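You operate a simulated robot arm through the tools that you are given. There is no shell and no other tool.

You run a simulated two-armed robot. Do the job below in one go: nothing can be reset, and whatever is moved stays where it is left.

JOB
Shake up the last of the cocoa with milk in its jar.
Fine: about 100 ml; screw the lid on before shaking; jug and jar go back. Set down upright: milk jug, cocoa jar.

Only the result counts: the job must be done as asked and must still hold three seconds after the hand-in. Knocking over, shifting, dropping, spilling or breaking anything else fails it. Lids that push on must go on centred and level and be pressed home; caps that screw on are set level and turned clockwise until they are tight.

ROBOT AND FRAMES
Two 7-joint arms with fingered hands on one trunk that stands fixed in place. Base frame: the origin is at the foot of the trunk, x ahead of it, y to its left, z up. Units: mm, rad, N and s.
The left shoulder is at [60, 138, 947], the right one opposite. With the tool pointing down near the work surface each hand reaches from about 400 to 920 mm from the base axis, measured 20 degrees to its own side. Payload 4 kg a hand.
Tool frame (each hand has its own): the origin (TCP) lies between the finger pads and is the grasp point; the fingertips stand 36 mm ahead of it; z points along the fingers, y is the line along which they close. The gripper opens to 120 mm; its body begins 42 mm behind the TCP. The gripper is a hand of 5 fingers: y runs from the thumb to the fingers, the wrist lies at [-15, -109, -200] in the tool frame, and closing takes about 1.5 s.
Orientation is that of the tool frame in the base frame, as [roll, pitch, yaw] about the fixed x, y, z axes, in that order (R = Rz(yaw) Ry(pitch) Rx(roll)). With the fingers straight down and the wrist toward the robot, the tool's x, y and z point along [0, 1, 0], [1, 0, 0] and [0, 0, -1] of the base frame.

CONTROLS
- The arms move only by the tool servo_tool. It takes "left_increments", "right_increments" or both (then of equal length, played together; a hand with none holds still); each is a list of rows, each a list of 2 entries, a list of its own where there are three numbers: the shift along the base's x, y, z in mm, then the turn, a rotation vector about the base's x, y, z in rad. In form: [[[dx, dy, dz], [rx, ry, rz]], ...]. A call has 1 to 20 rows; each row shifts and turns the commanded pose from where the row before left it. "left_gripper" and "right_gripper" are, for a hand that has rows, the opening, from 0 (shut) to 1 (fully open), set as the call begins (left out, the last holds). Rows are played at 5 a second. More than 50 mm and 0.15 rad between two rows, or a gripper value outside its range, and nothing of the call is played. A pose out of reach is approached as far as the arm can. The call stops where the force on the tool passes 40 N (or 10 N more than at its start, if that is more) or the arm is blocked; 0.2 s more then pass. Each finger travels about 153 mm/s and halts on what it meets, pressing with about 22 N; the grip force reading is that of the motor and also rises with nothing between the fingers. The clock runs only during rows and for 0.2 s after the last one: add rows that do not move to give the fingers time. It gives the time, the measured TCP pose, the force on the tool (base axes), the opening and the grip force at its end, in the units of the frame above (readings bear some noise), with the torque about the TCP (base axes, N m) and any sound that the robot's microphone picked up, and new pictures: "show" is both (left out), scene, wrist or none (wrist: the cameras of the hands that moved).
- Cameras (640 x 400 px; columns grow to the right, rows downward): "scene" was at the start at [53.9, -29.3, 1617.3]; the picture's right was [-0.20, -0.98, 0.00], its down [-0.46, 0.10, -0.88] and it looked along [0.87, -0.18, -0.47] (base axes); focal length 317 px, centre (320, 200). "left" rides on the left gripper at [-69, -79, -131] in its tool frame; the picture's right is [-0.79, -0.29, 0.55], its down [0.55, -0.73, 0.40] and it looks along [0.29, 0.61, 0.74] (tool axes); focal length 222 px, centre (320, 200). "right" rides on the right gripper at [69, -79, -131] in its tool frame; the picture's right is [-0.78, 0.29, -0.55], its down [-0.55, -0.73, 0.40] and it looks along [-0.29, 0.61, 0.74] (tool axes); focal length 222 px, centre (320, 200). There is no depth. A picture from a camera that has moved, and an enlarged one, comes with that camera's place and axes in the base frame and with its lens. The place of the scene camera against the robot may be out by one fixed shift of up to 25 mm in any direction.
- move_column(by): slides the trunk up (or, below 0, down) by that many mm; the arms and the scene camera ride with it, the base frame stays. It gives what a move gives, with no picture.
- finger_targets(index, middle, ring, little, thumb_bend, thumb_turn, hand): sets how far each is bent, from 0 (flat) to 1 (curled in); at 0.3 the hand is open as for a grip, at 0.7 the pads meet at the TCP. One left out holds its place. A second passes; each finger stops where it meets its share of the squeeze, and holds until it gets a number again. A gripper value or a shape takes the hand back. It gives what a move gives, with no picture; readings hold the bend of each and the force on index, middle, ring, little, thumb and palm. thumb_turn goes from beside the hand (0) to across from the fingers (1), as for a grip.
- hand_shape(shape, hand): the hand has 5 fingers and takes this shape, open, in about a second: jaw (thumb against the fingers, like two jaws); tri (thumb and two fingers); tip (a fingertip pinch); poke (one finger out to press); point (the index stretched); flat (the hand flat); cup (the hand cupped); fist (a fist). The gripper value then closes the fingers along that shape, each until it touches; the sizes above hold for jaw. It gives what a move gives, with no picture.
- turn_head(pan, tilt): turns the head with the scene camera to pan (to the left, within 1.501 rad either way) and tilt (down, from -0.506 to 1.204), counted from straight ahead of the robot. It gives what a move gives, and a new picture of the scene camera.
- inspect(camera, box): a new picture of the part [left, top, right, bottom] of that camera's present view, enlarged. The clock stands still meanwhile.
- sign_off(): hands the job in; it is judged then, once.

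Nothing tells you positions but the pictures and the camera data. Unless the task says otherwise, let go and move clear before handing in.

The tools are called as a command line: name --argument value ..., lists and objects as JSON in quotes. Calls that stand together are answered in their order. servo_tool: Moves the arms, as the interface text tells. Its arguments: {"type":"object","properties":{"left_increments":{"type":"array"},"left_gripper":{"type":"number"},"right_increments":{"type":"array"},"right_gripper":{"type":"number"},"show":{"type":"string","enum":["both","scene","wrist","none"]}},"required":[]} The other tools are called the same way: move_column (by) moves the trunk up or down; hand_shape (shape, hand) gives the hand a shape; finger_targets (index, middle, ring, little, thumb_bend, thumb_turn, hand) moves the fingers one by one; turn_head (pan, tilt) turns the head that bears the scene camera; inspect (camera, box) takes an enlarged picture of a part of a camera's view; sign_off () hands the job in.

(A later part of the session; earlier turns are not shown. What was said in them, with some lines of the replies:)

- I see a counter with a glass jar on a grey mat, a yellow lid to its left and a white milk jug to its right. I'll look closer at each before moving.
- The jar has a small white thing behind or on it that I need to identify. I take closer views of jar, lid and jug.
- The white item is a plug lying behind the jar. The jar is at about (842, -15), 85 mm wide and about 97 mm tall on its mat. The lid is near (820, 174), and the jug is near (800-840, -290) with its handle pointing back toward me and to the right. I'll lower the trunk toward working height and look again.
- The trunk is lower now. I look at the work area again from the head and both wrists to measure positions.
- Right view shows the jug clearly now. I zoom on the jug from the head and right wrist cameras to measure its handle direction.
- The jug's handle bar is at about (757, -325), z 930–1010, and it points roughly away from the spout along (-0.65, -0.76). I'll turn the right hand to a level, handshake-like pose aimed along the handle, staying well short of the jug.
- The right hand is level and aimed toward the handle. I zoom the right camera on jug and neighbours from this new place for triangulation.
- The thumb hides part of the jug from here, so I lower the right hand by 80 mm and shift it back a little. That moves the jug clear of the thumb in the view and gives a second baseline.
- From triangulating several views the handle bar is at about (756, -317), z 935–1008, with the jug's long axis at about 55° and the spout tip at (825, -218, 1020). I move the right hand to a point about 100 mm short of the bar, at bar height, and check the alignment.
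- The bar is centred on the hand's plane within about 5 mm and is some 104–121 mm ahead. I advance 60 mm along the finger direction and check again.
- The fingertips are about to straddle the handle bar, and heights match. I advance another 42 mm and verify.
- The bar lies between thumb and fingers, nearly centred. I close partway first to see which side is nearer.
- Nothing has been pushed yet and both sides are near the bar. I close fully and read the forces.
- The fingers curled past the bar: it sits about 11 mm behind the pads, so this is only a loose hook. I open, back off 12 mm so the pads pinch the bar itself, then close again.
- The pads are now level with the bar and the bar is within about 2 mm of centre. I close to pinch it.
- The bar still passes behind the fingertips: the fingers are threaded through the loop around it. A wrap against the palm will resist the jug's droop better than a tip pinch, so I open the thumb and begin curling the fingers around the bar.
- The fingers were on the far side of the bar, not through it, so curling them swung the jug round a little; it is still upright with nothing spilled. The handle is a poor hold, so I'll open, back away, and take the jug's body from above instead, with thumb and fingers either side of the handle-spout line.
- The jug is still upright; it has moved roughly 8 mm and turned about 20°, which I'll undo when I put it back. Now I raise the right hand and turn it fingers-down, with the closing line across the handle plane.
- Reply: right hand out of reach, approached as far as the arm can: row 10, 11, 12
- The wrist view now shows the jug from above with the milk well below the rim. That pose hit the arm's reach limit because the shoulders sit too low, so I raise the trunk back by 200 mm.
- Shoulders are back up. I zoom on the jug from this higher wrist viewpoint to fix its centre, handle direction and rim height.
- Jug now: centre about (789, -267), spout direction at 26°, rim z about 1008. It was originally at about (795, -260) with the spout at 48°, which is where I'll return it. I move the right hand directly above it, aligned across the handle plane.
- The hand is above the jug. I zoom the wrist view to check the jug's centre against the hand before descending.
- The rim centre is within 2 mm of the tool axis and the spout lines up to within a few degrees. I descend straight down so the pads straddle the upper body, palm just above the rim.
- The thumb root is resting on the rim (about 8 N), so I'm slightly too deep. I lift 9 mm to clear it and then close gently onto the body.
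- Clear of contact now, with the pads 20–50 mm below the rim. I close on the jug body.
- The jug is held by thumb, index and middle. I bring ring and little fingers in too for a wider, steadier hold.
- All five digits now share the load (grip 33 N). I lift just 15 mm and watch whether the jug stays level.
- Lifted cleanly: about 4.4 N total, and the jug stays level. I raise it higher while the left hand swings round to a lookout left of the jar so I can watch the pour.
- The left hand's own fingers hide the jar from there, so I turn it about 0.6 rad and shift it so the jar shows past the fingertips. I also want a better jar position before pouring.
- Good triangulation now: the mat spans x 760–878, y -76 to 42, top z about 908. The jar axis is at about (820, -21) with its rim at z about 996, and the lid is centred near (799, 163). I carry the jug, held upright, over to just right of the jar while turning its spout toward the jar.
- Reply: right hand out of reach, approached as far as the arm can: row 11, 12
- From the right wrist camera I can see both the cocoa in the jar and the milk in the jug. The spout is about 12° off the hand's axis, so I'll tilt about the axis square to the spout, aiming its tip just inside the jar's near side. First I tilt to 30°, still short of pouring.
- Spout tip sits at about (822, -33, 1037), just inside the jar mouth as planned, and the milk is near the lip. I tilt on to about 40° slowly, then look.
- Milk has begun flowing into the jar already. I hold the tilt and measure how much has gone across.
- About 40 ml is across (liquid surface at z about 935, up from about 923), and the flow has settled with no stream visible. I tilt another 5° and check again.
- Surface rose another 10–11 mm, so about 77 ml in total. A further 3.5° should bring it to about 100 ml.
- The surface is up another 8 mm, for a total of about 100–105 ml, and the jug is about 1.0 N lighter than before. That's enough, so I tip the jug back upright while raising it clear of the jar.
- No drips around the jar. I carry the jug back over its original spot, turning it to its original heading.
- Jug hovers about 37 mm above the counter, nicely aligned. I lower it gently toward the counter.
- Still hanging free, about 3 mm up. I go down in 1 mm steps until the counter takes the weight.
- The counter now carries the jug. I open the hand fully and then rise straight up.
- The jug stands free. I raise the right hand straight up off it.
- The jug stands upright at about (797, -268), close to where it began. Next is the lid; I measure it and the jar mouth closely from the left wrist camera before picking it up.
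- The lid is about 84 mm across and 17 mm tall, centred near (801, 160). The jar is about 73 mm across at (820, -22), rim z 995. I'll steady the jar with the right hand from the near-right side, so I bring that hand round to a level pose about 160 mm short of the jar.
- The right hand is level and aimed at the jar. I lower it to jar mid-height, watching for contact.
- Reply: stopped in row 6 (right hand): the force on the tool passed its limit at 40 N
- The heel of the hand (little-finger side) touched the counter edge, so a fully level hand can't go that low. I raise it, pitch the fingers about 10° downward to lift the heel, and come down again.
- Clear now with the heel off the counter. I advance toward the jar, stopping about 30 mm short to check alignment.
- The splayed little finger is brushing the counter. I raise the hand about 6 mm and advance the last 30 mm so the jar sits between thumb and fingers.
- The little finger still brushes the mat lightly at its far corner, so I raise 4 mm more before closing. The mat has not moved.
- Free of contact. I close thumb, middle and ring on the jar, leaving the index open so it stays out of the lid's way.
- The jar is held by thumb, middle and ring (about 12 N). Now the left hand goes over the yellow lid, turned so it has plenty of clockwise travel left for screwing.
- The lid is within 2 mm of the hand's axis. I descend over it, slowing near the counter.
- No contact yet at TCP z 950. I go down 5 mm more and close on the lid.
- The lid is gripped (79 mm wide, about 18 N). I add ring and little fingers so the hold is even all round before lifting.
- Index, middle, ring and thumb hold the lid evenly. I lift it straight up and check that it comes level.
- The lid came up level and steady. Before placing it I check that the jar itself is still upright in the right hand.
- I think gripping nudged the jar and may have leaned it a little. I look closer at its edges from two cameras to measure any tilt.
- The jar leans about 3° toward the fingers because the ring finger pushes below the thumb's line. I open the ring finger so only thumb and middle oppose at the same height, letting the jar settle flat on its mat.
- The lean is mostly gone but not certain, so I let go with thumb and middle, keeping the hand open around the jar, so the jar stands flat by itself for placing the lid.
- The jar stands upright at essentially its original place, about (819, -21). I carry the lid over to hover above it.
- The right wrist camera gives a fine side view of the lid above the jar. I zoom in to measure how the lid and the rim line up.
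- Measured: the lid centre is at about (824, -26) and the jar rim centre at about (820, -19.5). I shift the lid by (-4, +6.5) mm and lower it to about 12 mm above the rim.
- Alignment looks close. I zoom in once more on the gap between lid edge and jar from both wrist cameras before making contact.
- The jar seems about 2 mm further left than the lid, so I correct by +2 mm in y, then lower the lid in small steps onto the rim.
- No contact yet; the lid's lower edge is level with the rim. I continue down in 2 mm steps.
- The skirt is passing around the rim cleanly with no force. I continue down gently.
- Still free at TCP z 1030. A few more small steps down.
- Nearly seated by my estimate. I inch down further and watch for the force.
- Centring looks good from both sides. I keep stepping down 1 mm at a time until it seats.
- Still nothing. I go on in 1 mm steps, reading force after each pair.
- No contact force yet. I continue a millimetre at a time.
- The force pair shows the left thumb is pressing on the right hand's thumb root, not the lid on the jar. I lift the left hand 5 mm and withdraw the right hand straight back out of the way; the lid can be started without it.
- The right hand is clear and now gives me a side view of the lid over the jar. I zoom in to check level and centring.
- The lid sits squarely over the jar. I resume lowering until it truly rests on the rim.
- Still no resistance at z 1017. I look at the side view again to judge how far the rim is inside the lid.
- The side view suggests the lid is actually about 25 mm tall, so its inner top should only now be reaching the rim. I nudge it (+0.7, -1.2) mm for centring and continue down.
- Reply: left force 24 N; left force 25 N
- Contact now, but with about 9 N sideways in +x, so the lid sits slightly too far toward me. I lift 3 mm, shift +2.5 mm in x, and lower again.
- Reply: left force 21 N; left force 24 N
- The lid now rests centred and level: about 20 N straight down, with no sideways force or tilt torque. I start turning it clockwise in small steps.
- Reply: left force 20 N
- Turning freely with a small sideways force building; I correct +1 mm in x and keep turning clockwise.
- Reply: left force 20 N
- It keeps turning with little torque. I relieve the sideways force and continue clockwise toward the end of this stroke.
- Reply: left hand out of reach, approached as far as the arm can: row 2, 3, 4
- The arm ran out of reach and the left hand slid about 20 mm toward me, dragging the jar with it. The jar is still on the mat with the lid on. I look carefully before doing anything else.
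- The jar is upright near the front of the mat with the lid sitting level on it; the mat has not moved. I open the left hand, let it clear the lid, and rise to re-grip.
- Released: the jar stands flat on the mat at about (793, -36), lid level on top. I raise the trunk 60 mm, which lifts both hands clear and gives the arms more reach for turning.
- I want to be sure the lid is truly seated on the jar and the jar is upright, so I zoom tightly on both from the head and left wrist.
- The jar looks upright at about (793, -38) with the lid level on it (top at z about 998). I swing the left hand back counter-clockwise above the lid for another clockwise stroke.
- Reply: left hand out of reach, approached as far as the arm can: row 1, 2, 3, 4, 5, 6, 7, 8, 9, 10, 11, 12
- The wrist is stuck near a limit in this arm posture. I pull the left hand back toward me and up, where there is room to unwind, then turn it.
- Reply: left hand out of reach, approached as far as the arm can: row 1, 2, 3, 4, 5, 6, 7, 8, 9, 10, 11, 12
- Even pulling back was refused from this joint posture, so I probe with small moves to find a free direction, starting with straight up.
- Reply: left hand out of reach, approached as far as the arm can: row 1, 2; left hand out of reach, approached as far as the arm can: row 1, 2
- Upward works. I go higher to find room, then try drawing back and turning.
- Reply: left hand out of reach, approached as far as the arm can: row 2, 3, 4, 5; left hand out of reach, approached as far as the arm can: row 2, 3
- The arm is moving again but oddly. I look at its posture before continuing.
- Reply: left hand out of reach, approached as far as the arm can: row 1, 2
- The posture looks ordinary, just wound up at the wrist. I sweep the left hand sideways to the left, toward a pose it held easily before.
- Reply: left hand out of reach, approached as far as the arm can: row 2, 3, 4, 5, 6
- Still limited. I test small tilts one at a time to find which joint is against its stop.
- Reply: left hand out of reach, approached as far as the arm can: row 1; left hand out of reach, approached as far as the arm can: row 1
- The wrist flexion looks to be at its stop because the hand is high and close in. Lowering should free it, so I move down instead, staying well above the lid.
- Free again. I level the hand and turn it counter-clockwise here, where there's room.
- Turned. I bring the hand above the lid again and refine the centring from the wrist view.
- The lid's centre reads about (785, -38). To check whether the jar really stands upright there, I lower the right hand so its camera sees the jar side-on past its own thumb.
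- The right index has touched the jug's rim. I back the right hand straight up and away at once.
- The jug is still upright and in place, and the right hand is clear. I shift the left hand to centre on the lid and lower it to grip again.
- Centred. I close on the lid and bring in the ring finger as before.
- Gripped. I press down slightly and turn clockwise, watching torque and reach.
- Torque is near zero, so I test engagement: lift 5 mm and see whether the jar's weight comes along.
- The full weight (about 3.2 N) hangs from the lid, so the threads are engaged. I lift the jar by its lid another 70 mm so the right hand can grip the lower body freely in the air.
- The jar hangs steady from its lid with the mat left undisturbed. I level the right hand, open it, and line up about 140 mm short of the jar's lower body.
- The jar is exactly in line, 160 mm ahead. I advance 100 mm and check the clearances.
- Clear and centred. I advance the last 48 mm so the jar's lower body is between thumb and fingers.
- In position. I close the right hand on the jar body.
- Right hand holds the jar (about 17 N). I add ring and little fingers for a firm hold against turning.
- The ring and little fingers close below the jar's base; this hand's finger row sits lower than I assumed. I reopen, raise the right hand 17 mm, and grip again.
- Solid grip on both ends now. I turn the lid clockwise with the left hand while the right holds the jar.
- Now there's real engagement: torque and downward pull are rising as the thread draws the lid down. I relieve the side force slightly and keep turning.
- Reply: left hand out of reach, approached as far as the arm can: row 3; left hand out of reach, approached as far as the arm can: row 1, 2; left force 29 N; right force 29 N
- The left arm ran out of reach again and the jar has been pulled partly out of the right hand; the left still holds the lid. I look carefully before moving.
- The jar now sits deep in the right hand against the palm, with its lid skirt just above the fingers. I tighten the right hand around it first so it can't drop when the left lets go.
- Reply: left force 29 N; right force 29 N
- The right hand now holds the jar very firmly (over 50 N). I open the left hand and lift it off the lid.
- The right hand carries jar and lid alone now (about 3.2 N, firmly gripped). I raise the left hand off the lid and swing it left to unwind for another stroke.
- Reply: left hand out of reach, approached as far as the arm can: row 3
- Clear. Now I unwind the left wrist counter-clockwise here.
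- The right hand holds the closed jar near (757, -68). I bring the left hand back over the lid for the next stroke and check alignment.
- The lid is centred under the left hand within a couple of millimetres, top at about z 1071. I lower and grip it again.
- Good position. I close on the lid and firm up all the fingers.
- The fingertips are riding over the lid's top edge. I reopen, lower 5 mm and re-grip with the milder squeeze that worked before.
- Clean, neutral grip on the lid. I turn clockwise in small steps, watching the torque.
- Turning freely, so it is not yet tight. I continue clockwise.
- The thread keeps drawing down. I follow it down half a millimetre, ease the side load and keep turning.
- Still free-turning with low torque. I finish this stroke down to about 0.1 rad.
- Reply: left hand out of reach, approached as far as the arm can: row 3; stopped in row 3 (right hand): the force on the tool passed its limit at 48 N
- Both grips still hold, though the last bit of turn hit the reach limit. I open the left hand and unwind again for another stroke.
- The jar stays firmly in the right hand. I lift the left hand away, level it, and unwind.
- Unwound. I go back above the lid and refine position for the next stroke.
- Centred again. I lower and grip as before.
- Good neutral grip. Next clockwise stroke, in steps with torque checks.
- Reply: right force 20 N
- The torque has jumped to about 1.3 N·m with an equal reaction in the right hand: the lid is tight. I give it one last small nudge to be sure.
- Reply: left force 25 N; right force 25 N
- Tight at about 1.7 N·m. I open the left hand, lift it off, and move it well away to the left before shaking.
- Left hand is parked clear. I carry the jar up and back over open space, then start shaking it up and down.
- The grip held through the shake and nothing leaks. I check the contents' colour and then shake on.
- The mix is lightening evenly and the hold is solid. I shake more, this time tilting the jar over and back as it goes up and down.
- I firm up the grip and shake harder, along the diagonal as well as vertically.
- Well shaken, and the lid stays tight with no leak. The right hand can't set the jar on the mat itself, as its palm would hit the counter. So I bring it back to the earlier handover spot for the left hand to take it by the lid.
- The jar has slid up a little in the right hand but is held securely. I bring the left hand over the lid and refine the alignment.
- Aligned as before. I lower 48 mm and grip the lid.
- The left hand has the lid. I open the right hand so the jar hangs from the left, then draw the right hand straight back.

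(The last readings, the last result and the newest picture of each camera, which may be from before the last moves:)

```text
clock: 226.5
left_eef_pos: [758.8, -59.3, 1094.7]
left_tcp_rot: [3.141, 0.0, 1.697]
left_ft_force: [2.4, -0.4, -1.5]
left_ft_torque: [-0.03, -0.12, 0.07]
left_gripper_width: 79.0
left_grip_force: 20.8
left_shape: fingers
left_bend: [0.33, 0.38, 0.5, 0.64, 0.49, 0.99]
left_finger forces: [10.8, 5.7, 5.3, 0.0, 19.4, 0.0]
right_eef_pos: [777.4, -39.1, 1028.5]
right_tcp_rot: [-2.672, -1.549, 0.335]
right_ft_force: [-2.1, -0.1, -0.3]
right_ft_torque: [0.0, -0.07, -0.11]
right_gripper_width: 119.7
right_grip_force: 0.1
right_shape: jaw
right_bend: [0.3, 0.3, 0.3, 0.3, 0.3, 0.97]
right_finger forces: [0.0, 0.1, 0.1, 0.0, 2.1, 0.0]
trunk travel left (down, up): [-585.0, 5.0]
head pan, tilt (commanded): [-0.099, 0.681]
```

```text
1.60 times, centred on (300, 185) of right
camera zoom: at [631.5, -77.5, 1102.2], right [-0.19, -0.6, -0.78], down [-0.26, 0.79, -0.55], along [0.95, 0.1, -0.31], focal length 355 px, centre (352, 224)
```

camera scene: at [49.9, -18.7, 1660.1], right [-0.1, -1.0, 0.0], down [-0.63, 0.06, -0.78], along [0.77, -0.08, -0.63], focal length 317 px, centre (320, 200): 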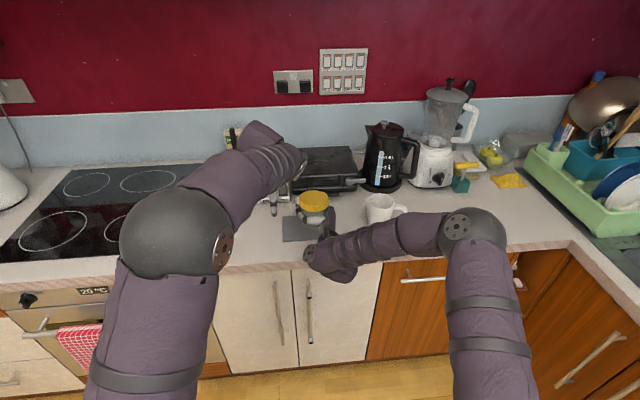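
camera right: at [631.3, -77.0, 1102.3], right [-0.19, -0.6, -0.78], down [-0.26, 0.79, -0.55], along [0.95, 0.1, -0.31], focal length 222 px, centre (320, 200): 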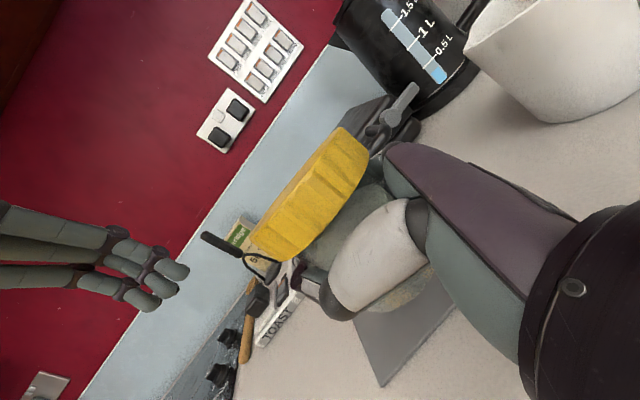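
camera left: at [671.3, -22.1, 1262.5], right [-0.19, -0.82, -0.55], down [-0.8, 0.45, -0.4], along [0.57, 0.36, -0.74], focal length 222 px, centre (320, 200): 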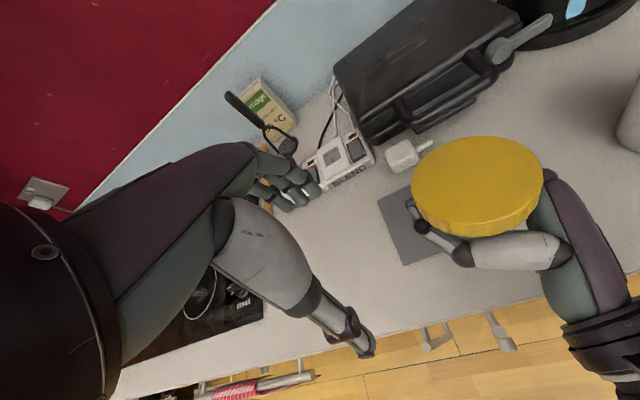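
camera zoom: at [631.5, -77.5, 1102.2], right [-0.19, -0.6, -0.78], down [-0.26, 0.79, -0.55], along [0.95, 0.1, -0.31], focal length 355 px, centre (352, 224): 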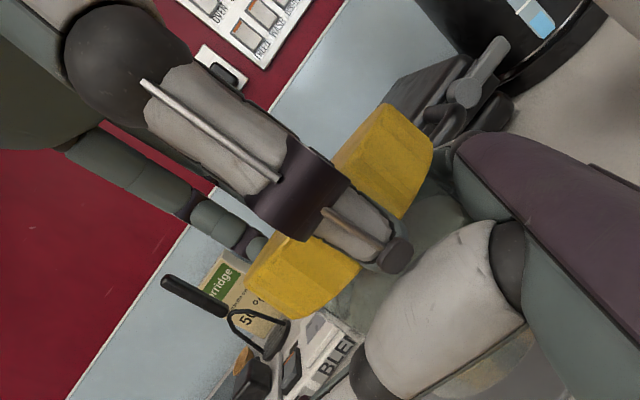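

Open. I slide the right hand straight back away from the jar.

servo_tool --right_increments '[[[-5, -5, 0], [0, 0, 0]], [[-10, -10, 0], [0, 0, 0]], [[-15, -15, 0], [0, 0, 0]], [[-18, -18, 0], [0, 0, 0]], [[-18, -18, 0], [0, 0, 0]], [[-18, -18, 0], [0, 0, 0]], [[-18, -10, 5], [0, 0, 0]], [[-10, 0, 5], [0, 0, 0]], [[0, 0, 0], [0, 0, 0]]]' --right_gripper 1.0 --show "both"

inspect --camera "right" --box '[150, 150, 350, 350]'

```text
clock: 228.5
left_eef_pos: [758.1, -60.4, 1093.6]
left_tcp_rot: [-3.14, 0.0, 1.695]
left_ft_force: [0.6, -0.2, -3.0]
left_ft_torque: [0.04, 0.0, 0.0]
left_gripper_width: 78.6
left_grip_force: 20.9
left_shape: fingers
left_bend: [0.34, 0.38, 0.5, 0.64, 0.49, 0.99]
left_finger forces: [10.2, 5.5, 5.4, 0.0, 20.5, 0.0]
right_eef_pos: [662.5, -133.6, 1039.7]
right_tcp_rot: [-2.806, -1.55, 0.469]
right_ft_force: [0.4, 0.6, -0.1]
right_ft_torque: [-0.01, 0.0, 0.01]
right_gripper_width: 119.8
right_grip_force: 0.1
right_shape: jaw
right_bend: [0.3, 0.3, 0.3, 0.3, 0.3, 0.97]
right_finger forces: [0.0, 0.0, 0.0, 0.0, 0.0, 0.0]
trunk travel left (down, up): [-585.0, 5.0]
head pan, tilt (commanded): [-0.099, 0.681]
camera scene: at [50.4, -19.3, 1660.0], right [-0.1, -1.0, 0.0], down [-0.63, 0.06, -0.78], along [0.77, -0.08, -0.63], focal length 317 px, centre (320, 200)
camera right: at [516.6, -173.2, 1112.4], right [-0.19, -0.6, -0.78], down [-0.26, 0.79, -0.55], along [0.95, 0.1, -0.31], focal length 222 px, centre (320, 200)
```

scene: 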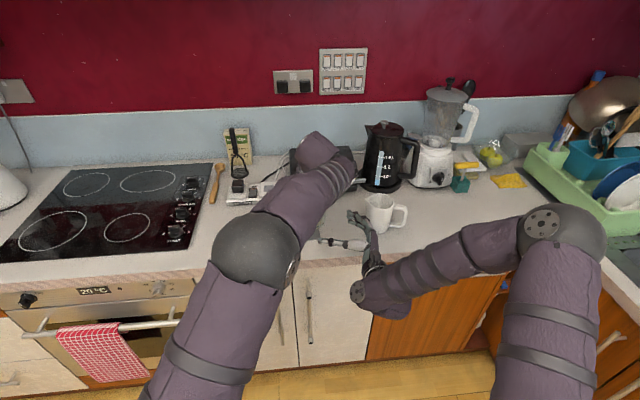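
right: 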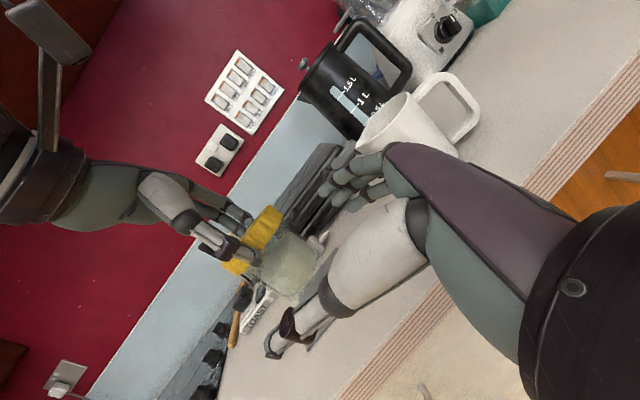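

```text
2.00 times, centred on (250, 250) of right
camera zoom: at [516.6, -173.2, 1112.4], right [-0.19, -0.6, -0.78], down [-0.26, 0.79, -0.55], along [0.95, 0.1, -0.31], focal length 444 px, centre (460, 100)
```

zoom: 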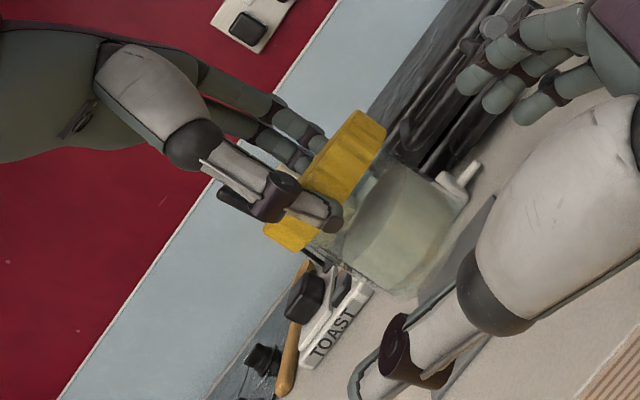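

The jar hangs upright from the left hand. I carry it over the centre of its mat.

servo_tool --left_increments '[[[8, 6, 0], [0, 0, 0]], [[12, 8, 0], [0, 0, 0]], [[12, 8, 0], [0, 0, 0]], [[12, 8, -5], [0, 0, 0]], [[10, 7, -10], [0, 0, 0]], [[6, 5, -10], [0, 0, 0]], [[0, 0, -10], [0, 0, 0]], [[0, 0, 0], [0, 0, 0]]]' --show "both"

inspect --camera "right" --box '[170, 190, 330, 350]'

inspect --camera "left" --box '[280, 160, 500, 340]'

```text
clock: 230.3
left_eef_pos: [819.1, -17.6, 1059.8]
left_tcp_rot: [3.141, -0.002, 1.696]
left_ft_force: [-0.6, -0.3, -3.7]
left_ft_torque: [0.03, -0.01, -0.01]
left_gripper_width: 78.8
left_grip_force: 21.1
left_shape: fingers
left_bend: [0.34, 0.38, 0.5, 0.64, 0.49, 0.99]
left_finger forces: [9.9, 5.5, 5.4, 0.0, 20.3, 0.0]
right_eef_pos: [662.7, -133.6, 1039.3]
right_tcp_rot: [-2.624, -1.549, 0.287]
right_ft_force: [0.8, -0.2, -0.7]
right_ft_torque: [0.03, -0.04, 0.01]
right_gripper_width: 119.8
right_grip_force: 0.1
right_shape: jaw
right_bend: [0.3, 0.3, 0.3, 0.3, 0.3, 0.97]
right_finger forces: [0.0, 0.1, 0.0, 0.0, 0.0, 0.1]
trunk travel left (down, up): [-585.0, 5.0]
head pan, tilt (commanded): [-0.099, 0.681]
camera scene: at [50.3, -19.2, 1660.0], right [-0.1, -1.0, 0.0], down [-0.63, 0.06, -0.78], along [0.77, -0.08, -0.63], focal length 317 px, centre (320, 200)
camera left: at [748.0, -95.8, 1190.2], right [-0.19, -0.82, -0.55], down [-0.8, 0.45, -0.4], along [0.57, 0.36, -0.74], focal length 222 px, centre (320, 200)
```

scene: 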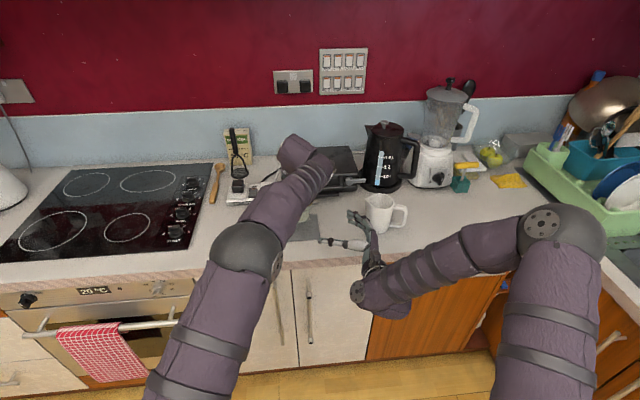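
left: 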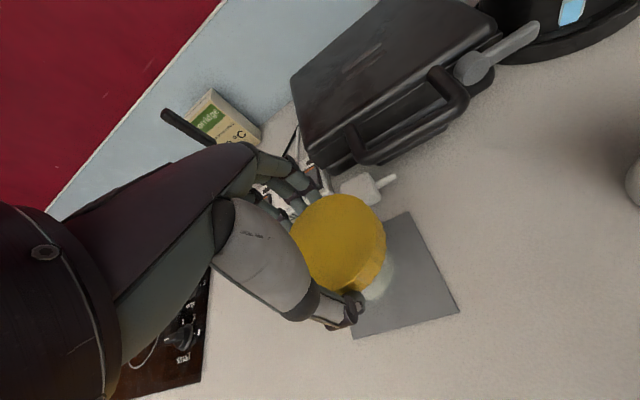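

```text
2.50 times, centred on (250, 270) of right
camera zoom: at [516.8, -173.0, 1112.5], right [-0.19, -0.6, -0.78], down [-0.26, 0.79, -0.55], along [0.95, 0.1, -0.31], focal length 555 px, centre (495, 25)
```

zoom: 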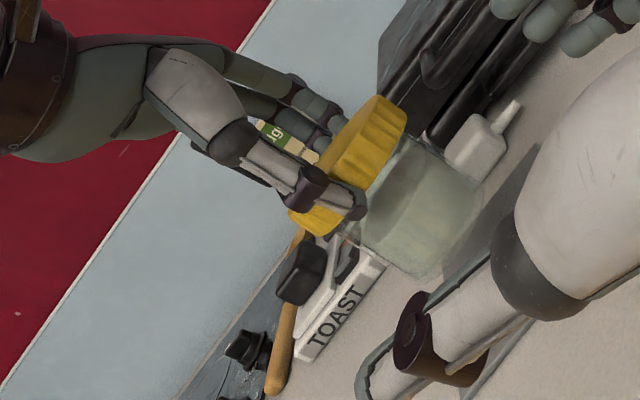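

```text
2.22 times, centred on (390, 250) of left
camera zoom: at [748.0, -95.8, 1190.2], right [-0.19, -0.82, -0.55], down [-0.8, 0.45, -0.4], along [0.57, 0.36, -0.74], focal length 494 px, centre (164, 89)
```

zoom: 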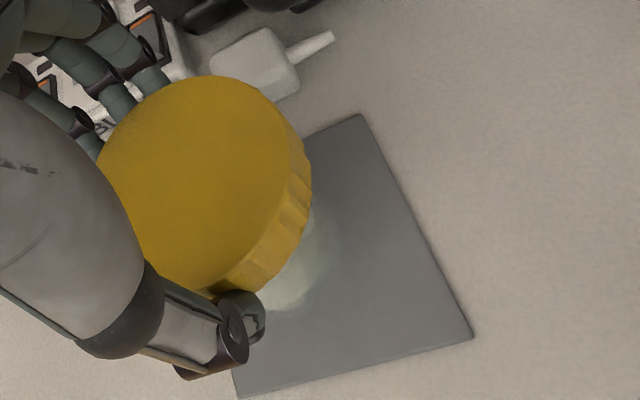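

The jar is over its original spot. I lower it toward the mat, slowing near contact.

servo_tool --left_increments '[[[0, 0, -10], [0, 0, 0]], [[0, 0, -10], [0, 0, 0]], [[0, 0, -8], [0, 0, 0]], [[0, 0, -5], [0, 0, 0]], [[0, 0, -3], [0, 0, 0]], [[0, 0, 0], [0, 0, 0]]]' --show "none"

inspect --camera "right" --box '[170, 190, 330, 350]'

```text
clock: 231.7
left_eef_pos: [817.3, -17.9, 1022.5]
left_tcp_rot: [3.141, 0.002, 1.698]
left_ft_force: [0.7, -0.7, -3.1]
left_ft_torque: [0.01, 0.01, 0.0]
left_gripper_width: 78.7
left_grip_force: 20.2
left_shape: fingers
left_bend: [0.34, 0.38, 0.5, 0.64, 0.49, 0.99]
left_finger forces: [10.0, 5.5, 5.3, 0.0, 20.4, 0.1]
right_eef_pos: [662.1, -132.7, 1039.8]
right_tcp_rot: [-2.737, -1.55, 0.4]
right_ft_force: [-0.4, -0.4, 0.3]
right_ft_torque: [0.0, -0.01, 0.01]
right_gripper_width: 120.1
right_grip_force: 0.1
right_shape: jaw
right_bend: [0.3, 0.3, 0.3, 0.3, 0.3, 0.97]
right_finger forces: [0.0, 0.1, 0.1, 0.1, 0.0, 0.0]
trunk travel left (down, up): [-585.0, 5.0]
head pan, tilt (commanded): [-0.099, 0.681]
```

```text
2.50 times, centred on (250, 270) of right
camera zoom: at [516.8, -173.0, 1112.5], right [-0.19, -0.6, -0.78], down [-0.26, 0.79, -0.55], along [0.95, 0.1, -0.31], focal length 555 px, centre (495, 25)
```

zoom: 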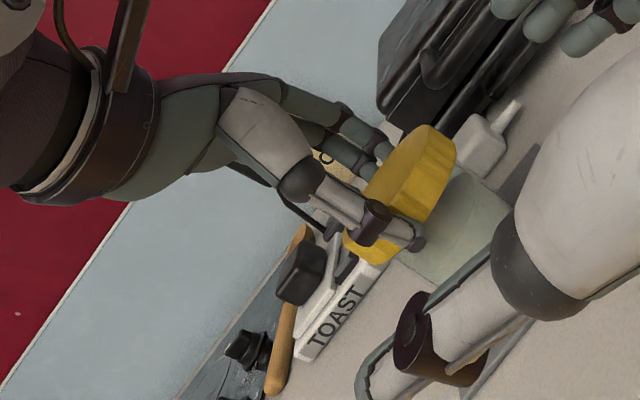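

Still hanging free at z 1022. I continue in small steps until the mat takes the weight.

servo_tool --left_increments '[[[0, 0, -2], [0, 0, 0]], [[0, 0, -2], [0, 0, 0]], [[0, 0, 0], [0, 0, 0]]]' --show "none"

servo_tool --left_increments '[[[0, 0, -1], [0, 0, 0]], [[0, 0, -1], [0, 0, 0]], [[0, 0, 0], [0, 0, 0]]]' --show "none"

```text
clock: 232.5
left_eef_pos: [816.6, -18.0, 1020.5]
left_tcp_rot: [3.139, 0.0, 1.699]
left_ft_force: [-1.1, 0.3, 5.6]
left_ft_torque: [0.1, -0.09, 0.02]
left_gripper_width: 78.9
left_grip_force: 21.5
left_shape: fingers
left_bend: [0.34, 0.38, 0.5, 0.64, 0.49, 0.99]
left_finger forces: [9.6, 5.9, 5.6, 0.0, 21.9, 0.0]
right_eef_pos: [660.9, -133.9, 1040.1]
right_tcp_rot: [-2.78, -1.55, 0.443]
right_ft_force: [0.4, 1.1, 0.5]
right_ft_torque: [-0.01, 0.01, 0.02]
right_gripper_width: 119.8
right_grip_force: 0.2
right_shape: jaw
right_bend: [0.3, 0.3, 0.3, 0.3, 0.3, 0.97]
right_finger forces: [0.0, 0.0, 0.1, 0.0, 0.1, 0.1]
trunk travel left (down, up): [-585.0, 5.0]
head pan, tilt (commanded): [-0.099, 0.681]
```

```text
clock: 233.3
left_eef_pos: [817.2, -18.0, 1017.5]
left_tcp_rot: [3.138, 0.002, 1.695]
left_ft_force: [-1.4, 1.2, 10.7]
left_ft_torque: [0.09, -0.23, 0.05]
left_gripper_width: 78.8
left_grip_force: 21.9
left_shape: fingers
left_bend: [0.33, 0.38, 0.5, 0.64, 0.49, 0.99]
left_finger forces: [9.4, 5.9, 5.5, 0.1, 22.2, 0.0]
right_eef_pos: [661.9, -132.9, 1040.6]
right_tcp_rot: [-2.739, -1.55, 0.404]
right_ft_force: [-0.7, 0.9, -0.2]
right_ft_torque: [-0.03, -0.01, 0.02]
right_gripper_width: 119.9
right_grip_force: 0.1
right_shape: jaw
right_bend: [0.3, 0.3, 0.3, 0.3, 0.3, 0.97]
right_finger forces: [0.0, 0.1, 0.0, 0.1, 0.0, 0.0]
trunk travel left (down, up): [-585.0, 5.0]
head pan, tilt (commanded): [-0.099, 0.681]
```

The mat carries the jar. I ease off 1 mm and open the left hand.

servo_tool --left_increments '[[[0, 0, 1], [0, 0, 0]], [[0, 0, 0], [0, 0, 0]]]' --show "none"

servo_tool --left_increments '[[[0, 0, 0], [0, 0, 0]], [[0, 0, 0], [0, 0, 0]], [[0, 0, 0], [0, 0, 0]], [[0, 0, 0], [0, 0, 0]], [[0, 0, 0], [0, 0, 0]]]' --left_gripper 1.0 --show "none"

inspect --camera "left" --box '[220, 140, 440, 360]'

inspect --camera "right" --box '[170, 190, 330, 350]'

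```text
clock: 233.9
left_eef_pos: [818.0, -18.3, 1018.2]
left_tcp_rot: [3.14, 0.001, 1.695]
left_ft_force: [-2.5, 1.3, 10.7]
left_ft_torque: [0.09, -0.16, -0.03]
left_gripper_width: 78.7
left_grip_force: 21.3
left_shape: fingers
left_bend: [0.33, 0.38, 0.51, 0.64, 0.49, 0.99]
left_finger forces: [9.5, 5.5, 5.5, 0.0, 22.3, 0.0]
right_eef_pos: [662.4, -134.3, 1040.1]
right_tcp_rot: [-2.846, -1.551, 0.508]
right_ft_force: [0.5, 0.3, 0.1]
right_ft_torque: [0.0, -0.01, 0.01]
right_gripper_width: 120.0
right_grip_force: 0.1
right_shape: jaw
right_bend: [0.3, 0.3, 0.3, 0.3, 0.3, 0.97]
right_finger forces: [0.0, 0.0, 0.0, 0.0, 0.0, 0.0]
trunk travel left (down, up): [-585.0, 5.0]
head pan, tilt (commanded): [-0.099, 0.681]
```

```text
clock: 235.1
left_eef_pos: [818.1, -17.7, 1017.9]
left_tcp_rot: [-3.141, 0.0, 1.698]
left_ft_force: [0.2, -0.2, -0.8]
left_ft_torque: [0.01, 0.01, -0.01]
left_gripper_width: 119.6
left_grip_force: 0.0
left_shape: jaw
left_bend: [0.3, 0.3, 0.3, 0.3, 0.3, 0.97]
left_finger forces: [0.1, 0.1, 0.0, 0.1, 0.0, 0.1]
right_eef_pos: [662.1, -134.4, 1039.4]
right_tcp_rot: [-2.748, -1.549, 0.412]
right_ft_force: [0.4, 0.6, 0.1]
right_ft_torque: [0.05, -0.04, 0.04]
right_gripper_width: 119.9
right_grip_force: 0.1
right_shape: jaw
right_bend: [0.3, 0.3, 0.3, 0.3, 0.3, 0.97]
right_finger forces: [0.0, 0.0, 0.1, 0.0, 0.0, 0.0]
trunk travel left (down, up): [-585.0, 5.0]
head pan, tilt (commanded): [-0.099, 0.681]
```

```text
1.82 times, centred on (330, 250) of left
camera zoom: at [747.9, -96.8, 1148.3], right [-0.19, -0.82, -0.55], down [-0.8, 0.45, -0.4], along [0.57, 0.36, -0.74], focal length 404 px, centre (302, 109)
```

zoom: 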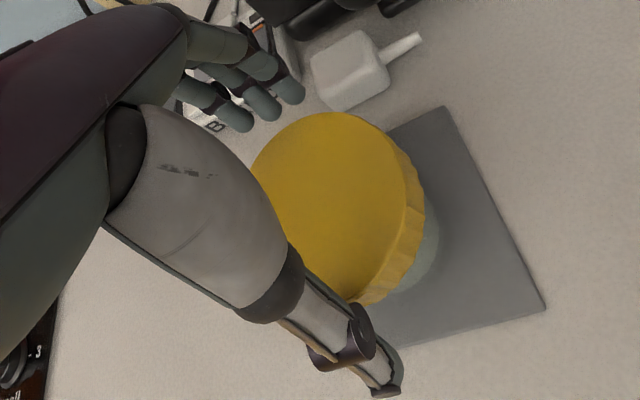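

```text
2.50 times, centred on (250, 270) of right
camera zoom: at [516.5, -173.0, 1112.6], right [-0.19, -0.6, -0.78], down [-0.26, 0.79, -0.55], along [0.95, 0.1, -0.31], focal length 555 px, centre (495, 25)
```

zoom: 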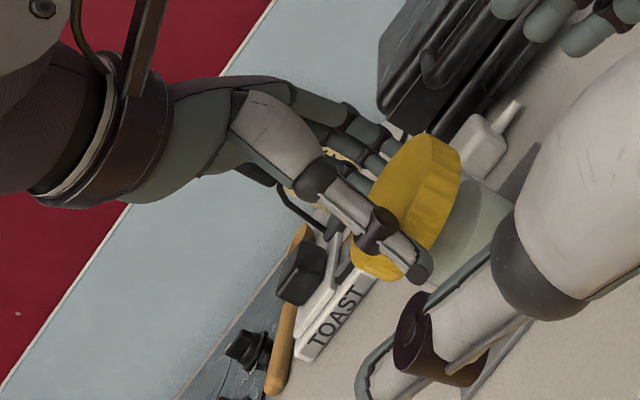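

Released. I raise the left hand straight up off the lid, then move it away to the left.

servo_tool --left_increments '[[[0, 0, 10], [0, 0, 0]], [[0, 0, 15], [0, 0, 0]], [[0, 0, 18], [0, 0, 0]], [[0, 0, 18], [0, 0, 0]], [[-5, 15, 5], [0, 0, 0]], [[-10, 25, 0], [0, 0, 0]], [[-15, 25, 0], [0, 0, 0]], [[-20, 25, 0], [0, 0, 0]], [[-25, 25, 0], [0, 0, 0]], [[-30, 25, 0], [0, 0, 0]], [[-30, 20, 0], [0, 0, 0]], [[0, 0, 0], [0, 0, 0]]]' --left_gripper 1.0 --show "both"

inspect --camera "scene" --box '[280, 170, 370, 250]'

inspect --camera "right" --box '[170, 190, 330, 350]'

```text
clock: 237.7
left_eef_pos: [683.3, 142.9, 1084.3]
left_tcp_rot: [-3.141, 0.0, 1.697]
left_ft_force: [0.2, -0.4, -0.3]
left_ft_torque: [0.0, -0.03, -0.01]
left_gripper_width: 119.7
left_grip_force: 0.1
left_shape: jaw
left_bend: [0.3, 0.3, 0.3, 0.3, 0.3, 0.97]
left_finger forces: [0.0, 0.0, 0.0, 0.0, 0.1, 0.0]
right_eef_pos: [662.7, -134.0, 1039.7]
right_tcp_rot: [-2.684, -1.55, 0.347]
right_ft_force: [0.4, -0.4, -0.6]
right_ft_torque: [-0.01, 0.01, -0.01]
right_gripper_width: 119.9
right_grip_force: 0.1
right_shape: jaw
right_bend: [0.3, 0.3, 0.3, 0.3, 0.3, 0.97]
right_finger forces: [0.1, 0.0, 0.1, 0.0, 0.0, 0.0]
trunk travel left (down, up): [-585.0, 5.0]
head pan, tilt (commanded): [-0.099, 0.681]
camera scene: at [50.6, -19.3, 1660.0], right [-0.1, -1.0, 0.0], down [-0.63, 0.06, -0.78], along [0.77, -0.08, -0.63], focal length 317 px, centre (320, 200)
camera left: at [614.0, 64.8, 1215.0], right [-0.19, -0.82, -0.55], down [-0.8, 0.45, -0.4], along [0.57, 0.36, -0.74], focal length 222 px, centre (320, 200)
```

scene: 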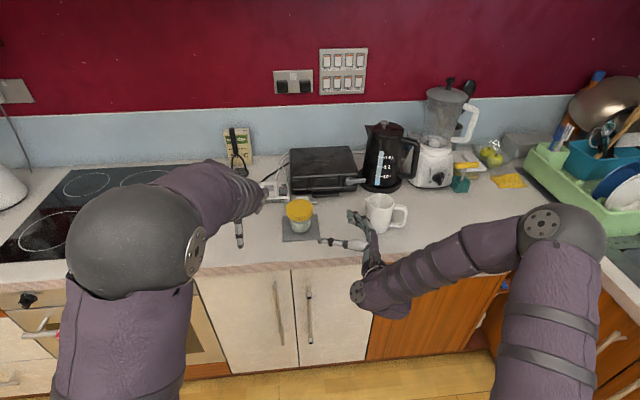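
left: 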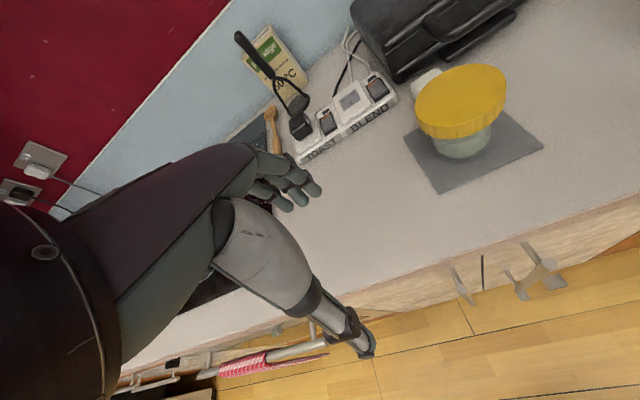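

```text
5.00 times, centred on (325, 210) of scene
camera zoom: at [50.6, -19.3, 1660.0], right [-0.1, -1.0, 0.0], down [-0.63, 0.06, -0.78], along [0.77, -0.08, -0.63], focal length 1587 px, centre (295, 150)
```

zoom: 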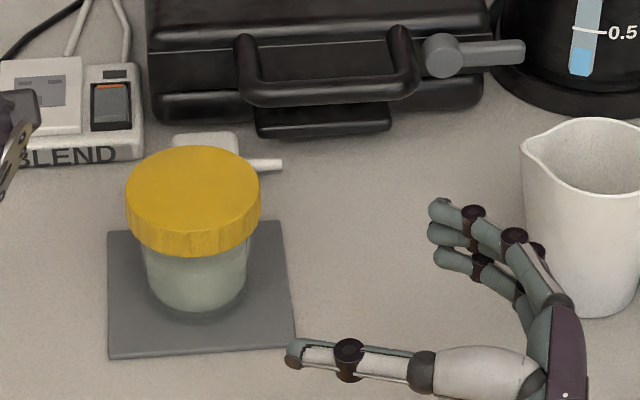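

```text
2.50 times, centred on (250, 270) of right
camera zoom: at [517.0, -173.1, 1112.3], right [-0.19, -0.6, -0.78], down [-0.26, 0.79, -0.55], along [0.95, 0.1, -0.31], focal length 555 px, centre (495, 25)
```

zoom: 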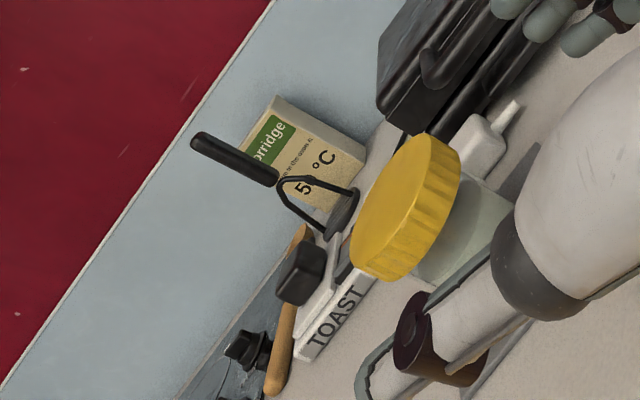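

The jar is back on its mat, upright with the lid tight. I look closely at the contents to check they're mixed.

inspect --camera "scene" --box '[286, 200, 320, 245]'

inspect --camera "left" --box '[400, 60, 550, 200]'

```text
8.89 times, centred on (303, 222) of scene
camera zoom: at [50.6, -19.3, 1660.0], right [-0.1, -1.0, 0.0], down [-0.63, 0.06, -0.78], along [0.77, -0.08, -0.63], focal length 2821 px, centre (471, 0)
```

zoom: 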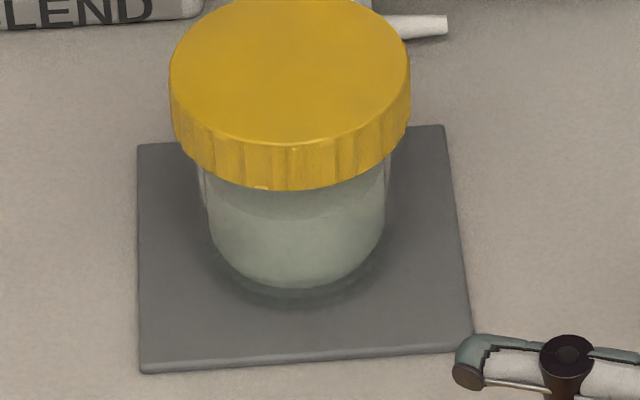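

```text
2.86 times, centred on (475, 130) of left
camera zoom: at [614.0, 64.8, 1215.0], right [-0.19, -0.82, -0.55], down [-0.8, 0.45, -0.4], along [0.57, 0.36, -0.74], focal length 635 px, centre (-123, 400)
```

zoom: 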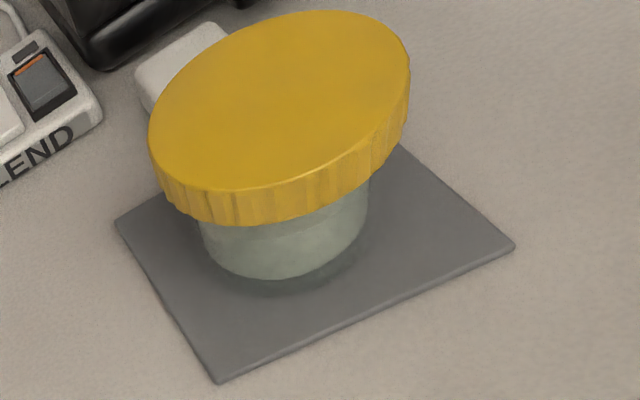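

The contents look uniform with no flecks left. Now I withdraw both hands well clear of everything.

servo_tool --right_increments '[[[-20, 0, 10], [0, 0, 0]], [[-25, -5, 15], [0, 0, 0]], [[-25, -10, 15], [0, 0, 0]], [[-25, -20, 15], [0, 0, 0]], [[-20, -20, 15], [0, 0, 0]], [[-15, -20, 10], [0, 0, 0]], [[0, 0, 0], [0, 0, 0]]]' --left_increments '[[[-20, 5, 5], [0, 0, 0]], [[-25, 5, 10], [0, 0, 0]], [[-25, 5, 10], [0, 0, 0]], [[-25, 5, 10], [0, 0, 0]], [[-20, 5, 10], [0, 0, 0]], [[-15, 5, 5], [0, 0, 0]], [[0, 0, 0], [0, 0, 0]]]' --show "none"

move_column --by -60

turn_head --pan -0.206 --tilt 0.487

inspect --camera "scene" --box '[180, 220, 400, 320]'

```text
clock: 239.3
left_eef_pos: [553.5, 171.4, 1132.5]
left_tcp_rot: [-3.141, 0.001, 1.696]
left_ft_force: [0.0, -0.3, -0.8]
left_ft_torque: [-0.01, 0.01, -0.02]
left_gripper_width: 119.5
left_grip_force: 0.0
left_shape: jaw
left_bend: [0.3, 0.3, 0.3, 0.3, 0.3, 0.97]
left_finger forces: [0.1, 0.0, 0.1, 0.0, 0.0, 0.0]
right_eef_pos: [560.9, -174.6, 1097.3]
right_tcp_rot: [-2.703, -1.549, 0.366]
right_ft_force: [0.5, -0.1, -0.4]
right_ft_torque: [-0.04, -0.01, -0.01]
right_gripper_width: 120.0
right_grip_force: 0.1
right_shape: jaw
right_bend: [0.3, 0.3, 0.3, 0.3, 0.3, 0.97]
right_finger forces: [0.1, 0.1, 0.1, 0.0, 0.0, 0.0]
right hand out of reach, approached as far as the arm can: row 5, 6
trunk travel left (down, up): [-585.0, 5.0]
head pan, tilt (commanded): [-0.099, 0.681]
```

```text
clock: 240.3
left_eef_pos: [552.6, 172.7, 1073.2]
left_tcp_rot: [3.14, 0.001, 1.697]
left_ft_force: [-0.2, 0.3, 0.0]
left_ft_torque: [-0.01, -0.01, 0.0]
left_gripper_width: 119.6
left_grip_force: 0.0
left_shape: jaw
left_bend: [0.3, 0.3, 0.3, 0.3, 0.3, 0.97]
left_finger forces: [0.1, 0.0, 0.1, 0.1, 0.0, 0.1]
right_eef_pos: [560.9, -174.3, 1039.2]
right_tcp_rot: [-2.673, -1.55, 0.335]
right_ft_force: [-0.5, -0.2, 0.0]
right_ft_torque: [0.01, 0.0, 0.01]
right_gripper_width: 119.9
right_grip_force: 0.1
right_shape: jaw
right_bend: [0.3, 0.3, 0.3, 0.3, 0.3, 0.97]
right_finger forces: [0.0, 0.1, 0.1, 0.0, 0.1, 0.1]
trunk travel left (down, up): [-525.0, 65.0]
head pan, tilt (commanded): [-0.099, 0.681]
```

```text
clock: 241.1
left_eef_pos: [553.5, 170.8, 1073.9]
left_tcp_rot: [3.141, -0.001, 1.697]
left_ft_force: [-0.3, 0.2, -0.2]
left_ft_torque: [0.0, -0.01, 0.0]
left_gripper_width: 119.8
left_grip_force: 0.0
left_shape: jaw
left_bend: [0.3, 0.3, 0.3, 0.3, 0.3, 0.97]
left_finger forces: [0.0, 0.0, 0.0, 0.0, 0.0, 0.0]
right_eef_pos: [561.0, -174.4, 1038.4]
right_tcp_rot: [-2.724, -1.55, 0.388]
right_ft_force: [-0.4, -0.5, 0.1]
right_ft_torque: [-0.01, 0.02, 0.03]
right_gripper_width: 119.8
right_grip_force: 0.1
right_shape: jaw
right_bend: [0.3, 0.3, 0.3, 0.3, 0.3, 0.97]
right_finger forces: [0.0, 0.0, 0.0, 0.0, 0.0, 0.0]
trunk travel left (down, up): [-525.0, 65.0]
head pan, tilt (commanded): [-0.206, 0.487]
camera scene: at [53.9, -29.3, 1617.2], right [-0.2, -0.98, 0.0], down [-0.46, 0.1, -0.88], along [0.86, -0.18, -0.47], focal length 317 px, centre (320, 200)
```

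scene: 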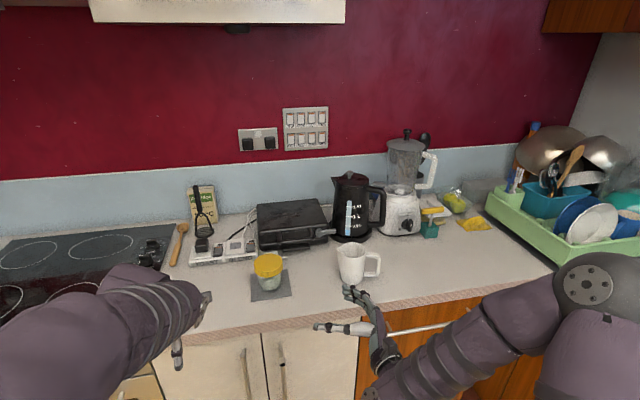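

```text
2.91 times, centred on (290, 270) of scene
camera zoom: at [53.9, -29.3, 1617.2], right [-0.2, -0.98, 0.0], down [-0.46, 0.1, -0.88], along [0.86, -0.18, -0.47], focal length 923 px, centre (407, -4)
```

zoom: 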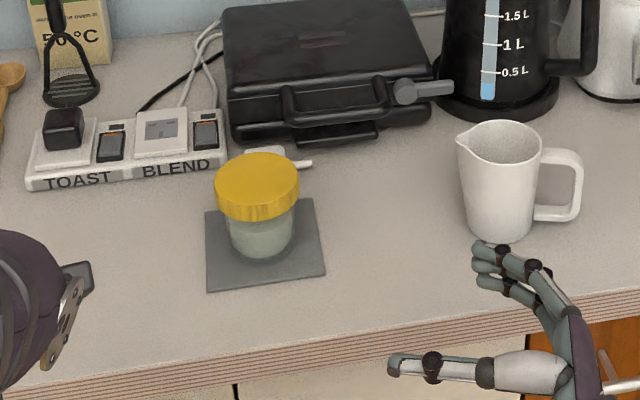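

The mat, jar and neighbours match the first picture; the jug is about 12 mm off its first spot and slightly turned. I take a last close look at jar contents and jug.

inspect --camera "scene" --box '[250, 250, 290, 300]'

inspect --camera "scene" --box '[325, 235, 395, 290]'

inspect --camera "right" --box '[150, 100, 400, 350]'

```text
8.00 times, centred on (270, 275) of scene
camera zoom: at [53.9, -29.3, 1617.2], right [-0.2, -0.98, 0.0], down [-0.46, 0.1, -0.88], along [0.86, -0.18, -0.47], focal length 2539 px, centre (720, -400)
```

zoom: 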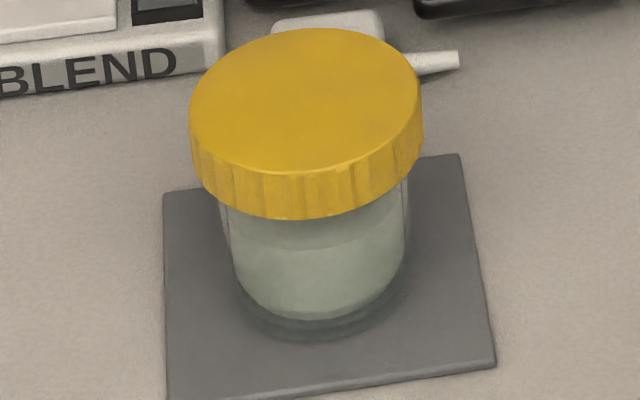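

```text
7.27 times, centred on (360, 262) of scene
camera zoom: at [53.9, -29.3, 1617.2], right [-0.2, -0.98, 0.0], down [-0.46, 0.1, -0.88], along [0.86, -0.18, -0.47], focal length 2308 px, centre (29, -254)
```

zoom: 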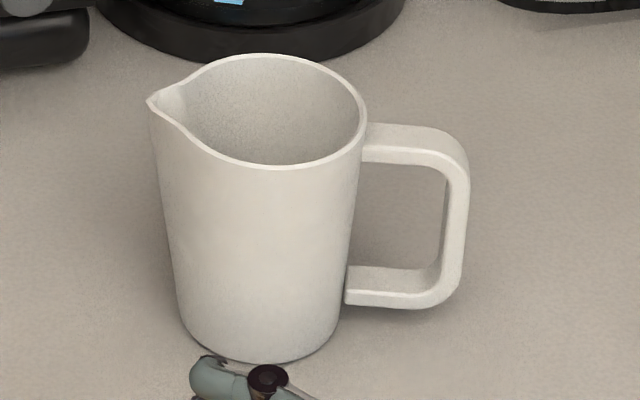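

```text
1.60 times, centred on (275, 225) of right
camera zoom: at [415.0, -213.6, 1111.1], right [-0.19, -0.6, -0.78], down [-0.26, 0.79, -0.55], along [0.95, 0.1, -0.31], focal length 355 px, centre (392, 160)
```

zoom: 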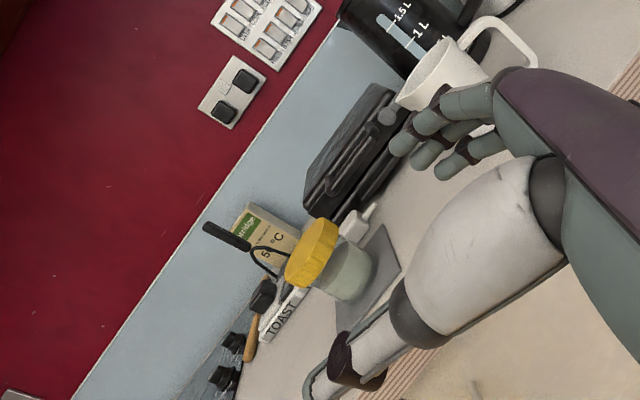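

I zoom in from both wrist cameras for one more check of the mix through the glass.

inspect --camera "right" --box '[235, 200, 305, 270]'

inspect --camera "left" --box '[380, 20, 520, 140]'

```text
5.71 times, centred on (270, 235) of right
camera zoom: at [415.0, -213.6, 1111.1], right [-0.19, -0.6, -0.78], down [-0.26, 0.79, -0.55], along [0.95, 0.1, -0.31], focal length 1269 px, centre (606, 0)
```

zoom: 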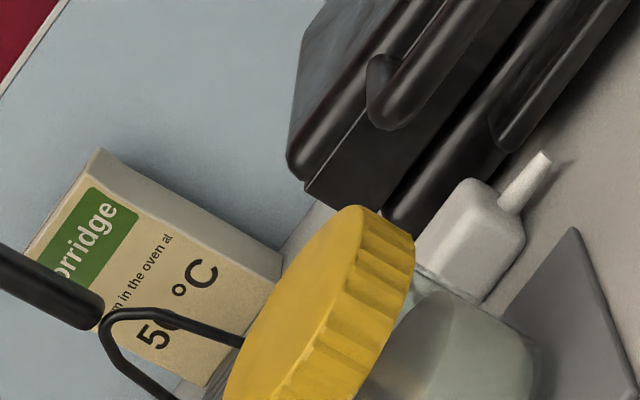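

```text
3.33 times, centred on (450, 80) of left
camera zoom: at [483.3, 93.8, 1204.0], right [-0.19, -0.82, -0.55], down [-0.8, 0.45, -0.4], along [0.57, 0.36, -0.74], focal length 740 px, centre (-113, 600)
```

zoom: 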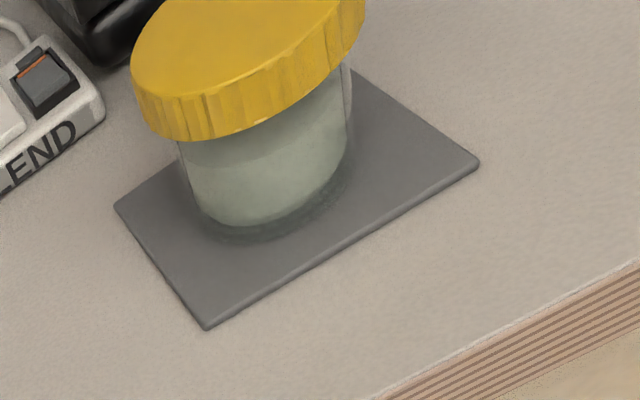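

The jar stands upright in its place on the mat, lid screwed tight. About 100 ml of milk is shaken in and the contents look uniform, with no spill visible. The milk jug is upright near its first spot, about 12 mm off and turned about 20°. The mat and the neighbouring items match the first picture, and both hands are clear, so I hand the job in.

sign_off

```text
The job is handed in.
```

I poured about 100 ml of milk into the cocoa jar, screwed the lid tight, shook the jar and put it back on its mat. The job is handed in; no result has come back yet.

- **Milk:** about 100–105 ml, judged from the rise in the jar and from the jug weighing about 1 N less afterwards.
- **Lid:** turned clockwise until it stopped hard, at roughly 1.6 N·m.
- **Shaking:** about 60 up-and-down strokes, some with the jar tilted. Through the glass the contents look uniform, but I could not see the surface from above with the lid on.
- **Jar:** upright on the mat, close to where it started. The jar was dragged about 20 mm across the mat while I was starting the lid, but the mat did not move.
- **Jug:** upright, but about 12 mm from its first spot and turned roughly 20°. My first grip on the handle swung it, and it turned again when I let go. A finger also rested on its rim for a moment. I left it there because another grip could have disturbed it more.

I saw no spills. The jar's mat and the things around it match the first picture.
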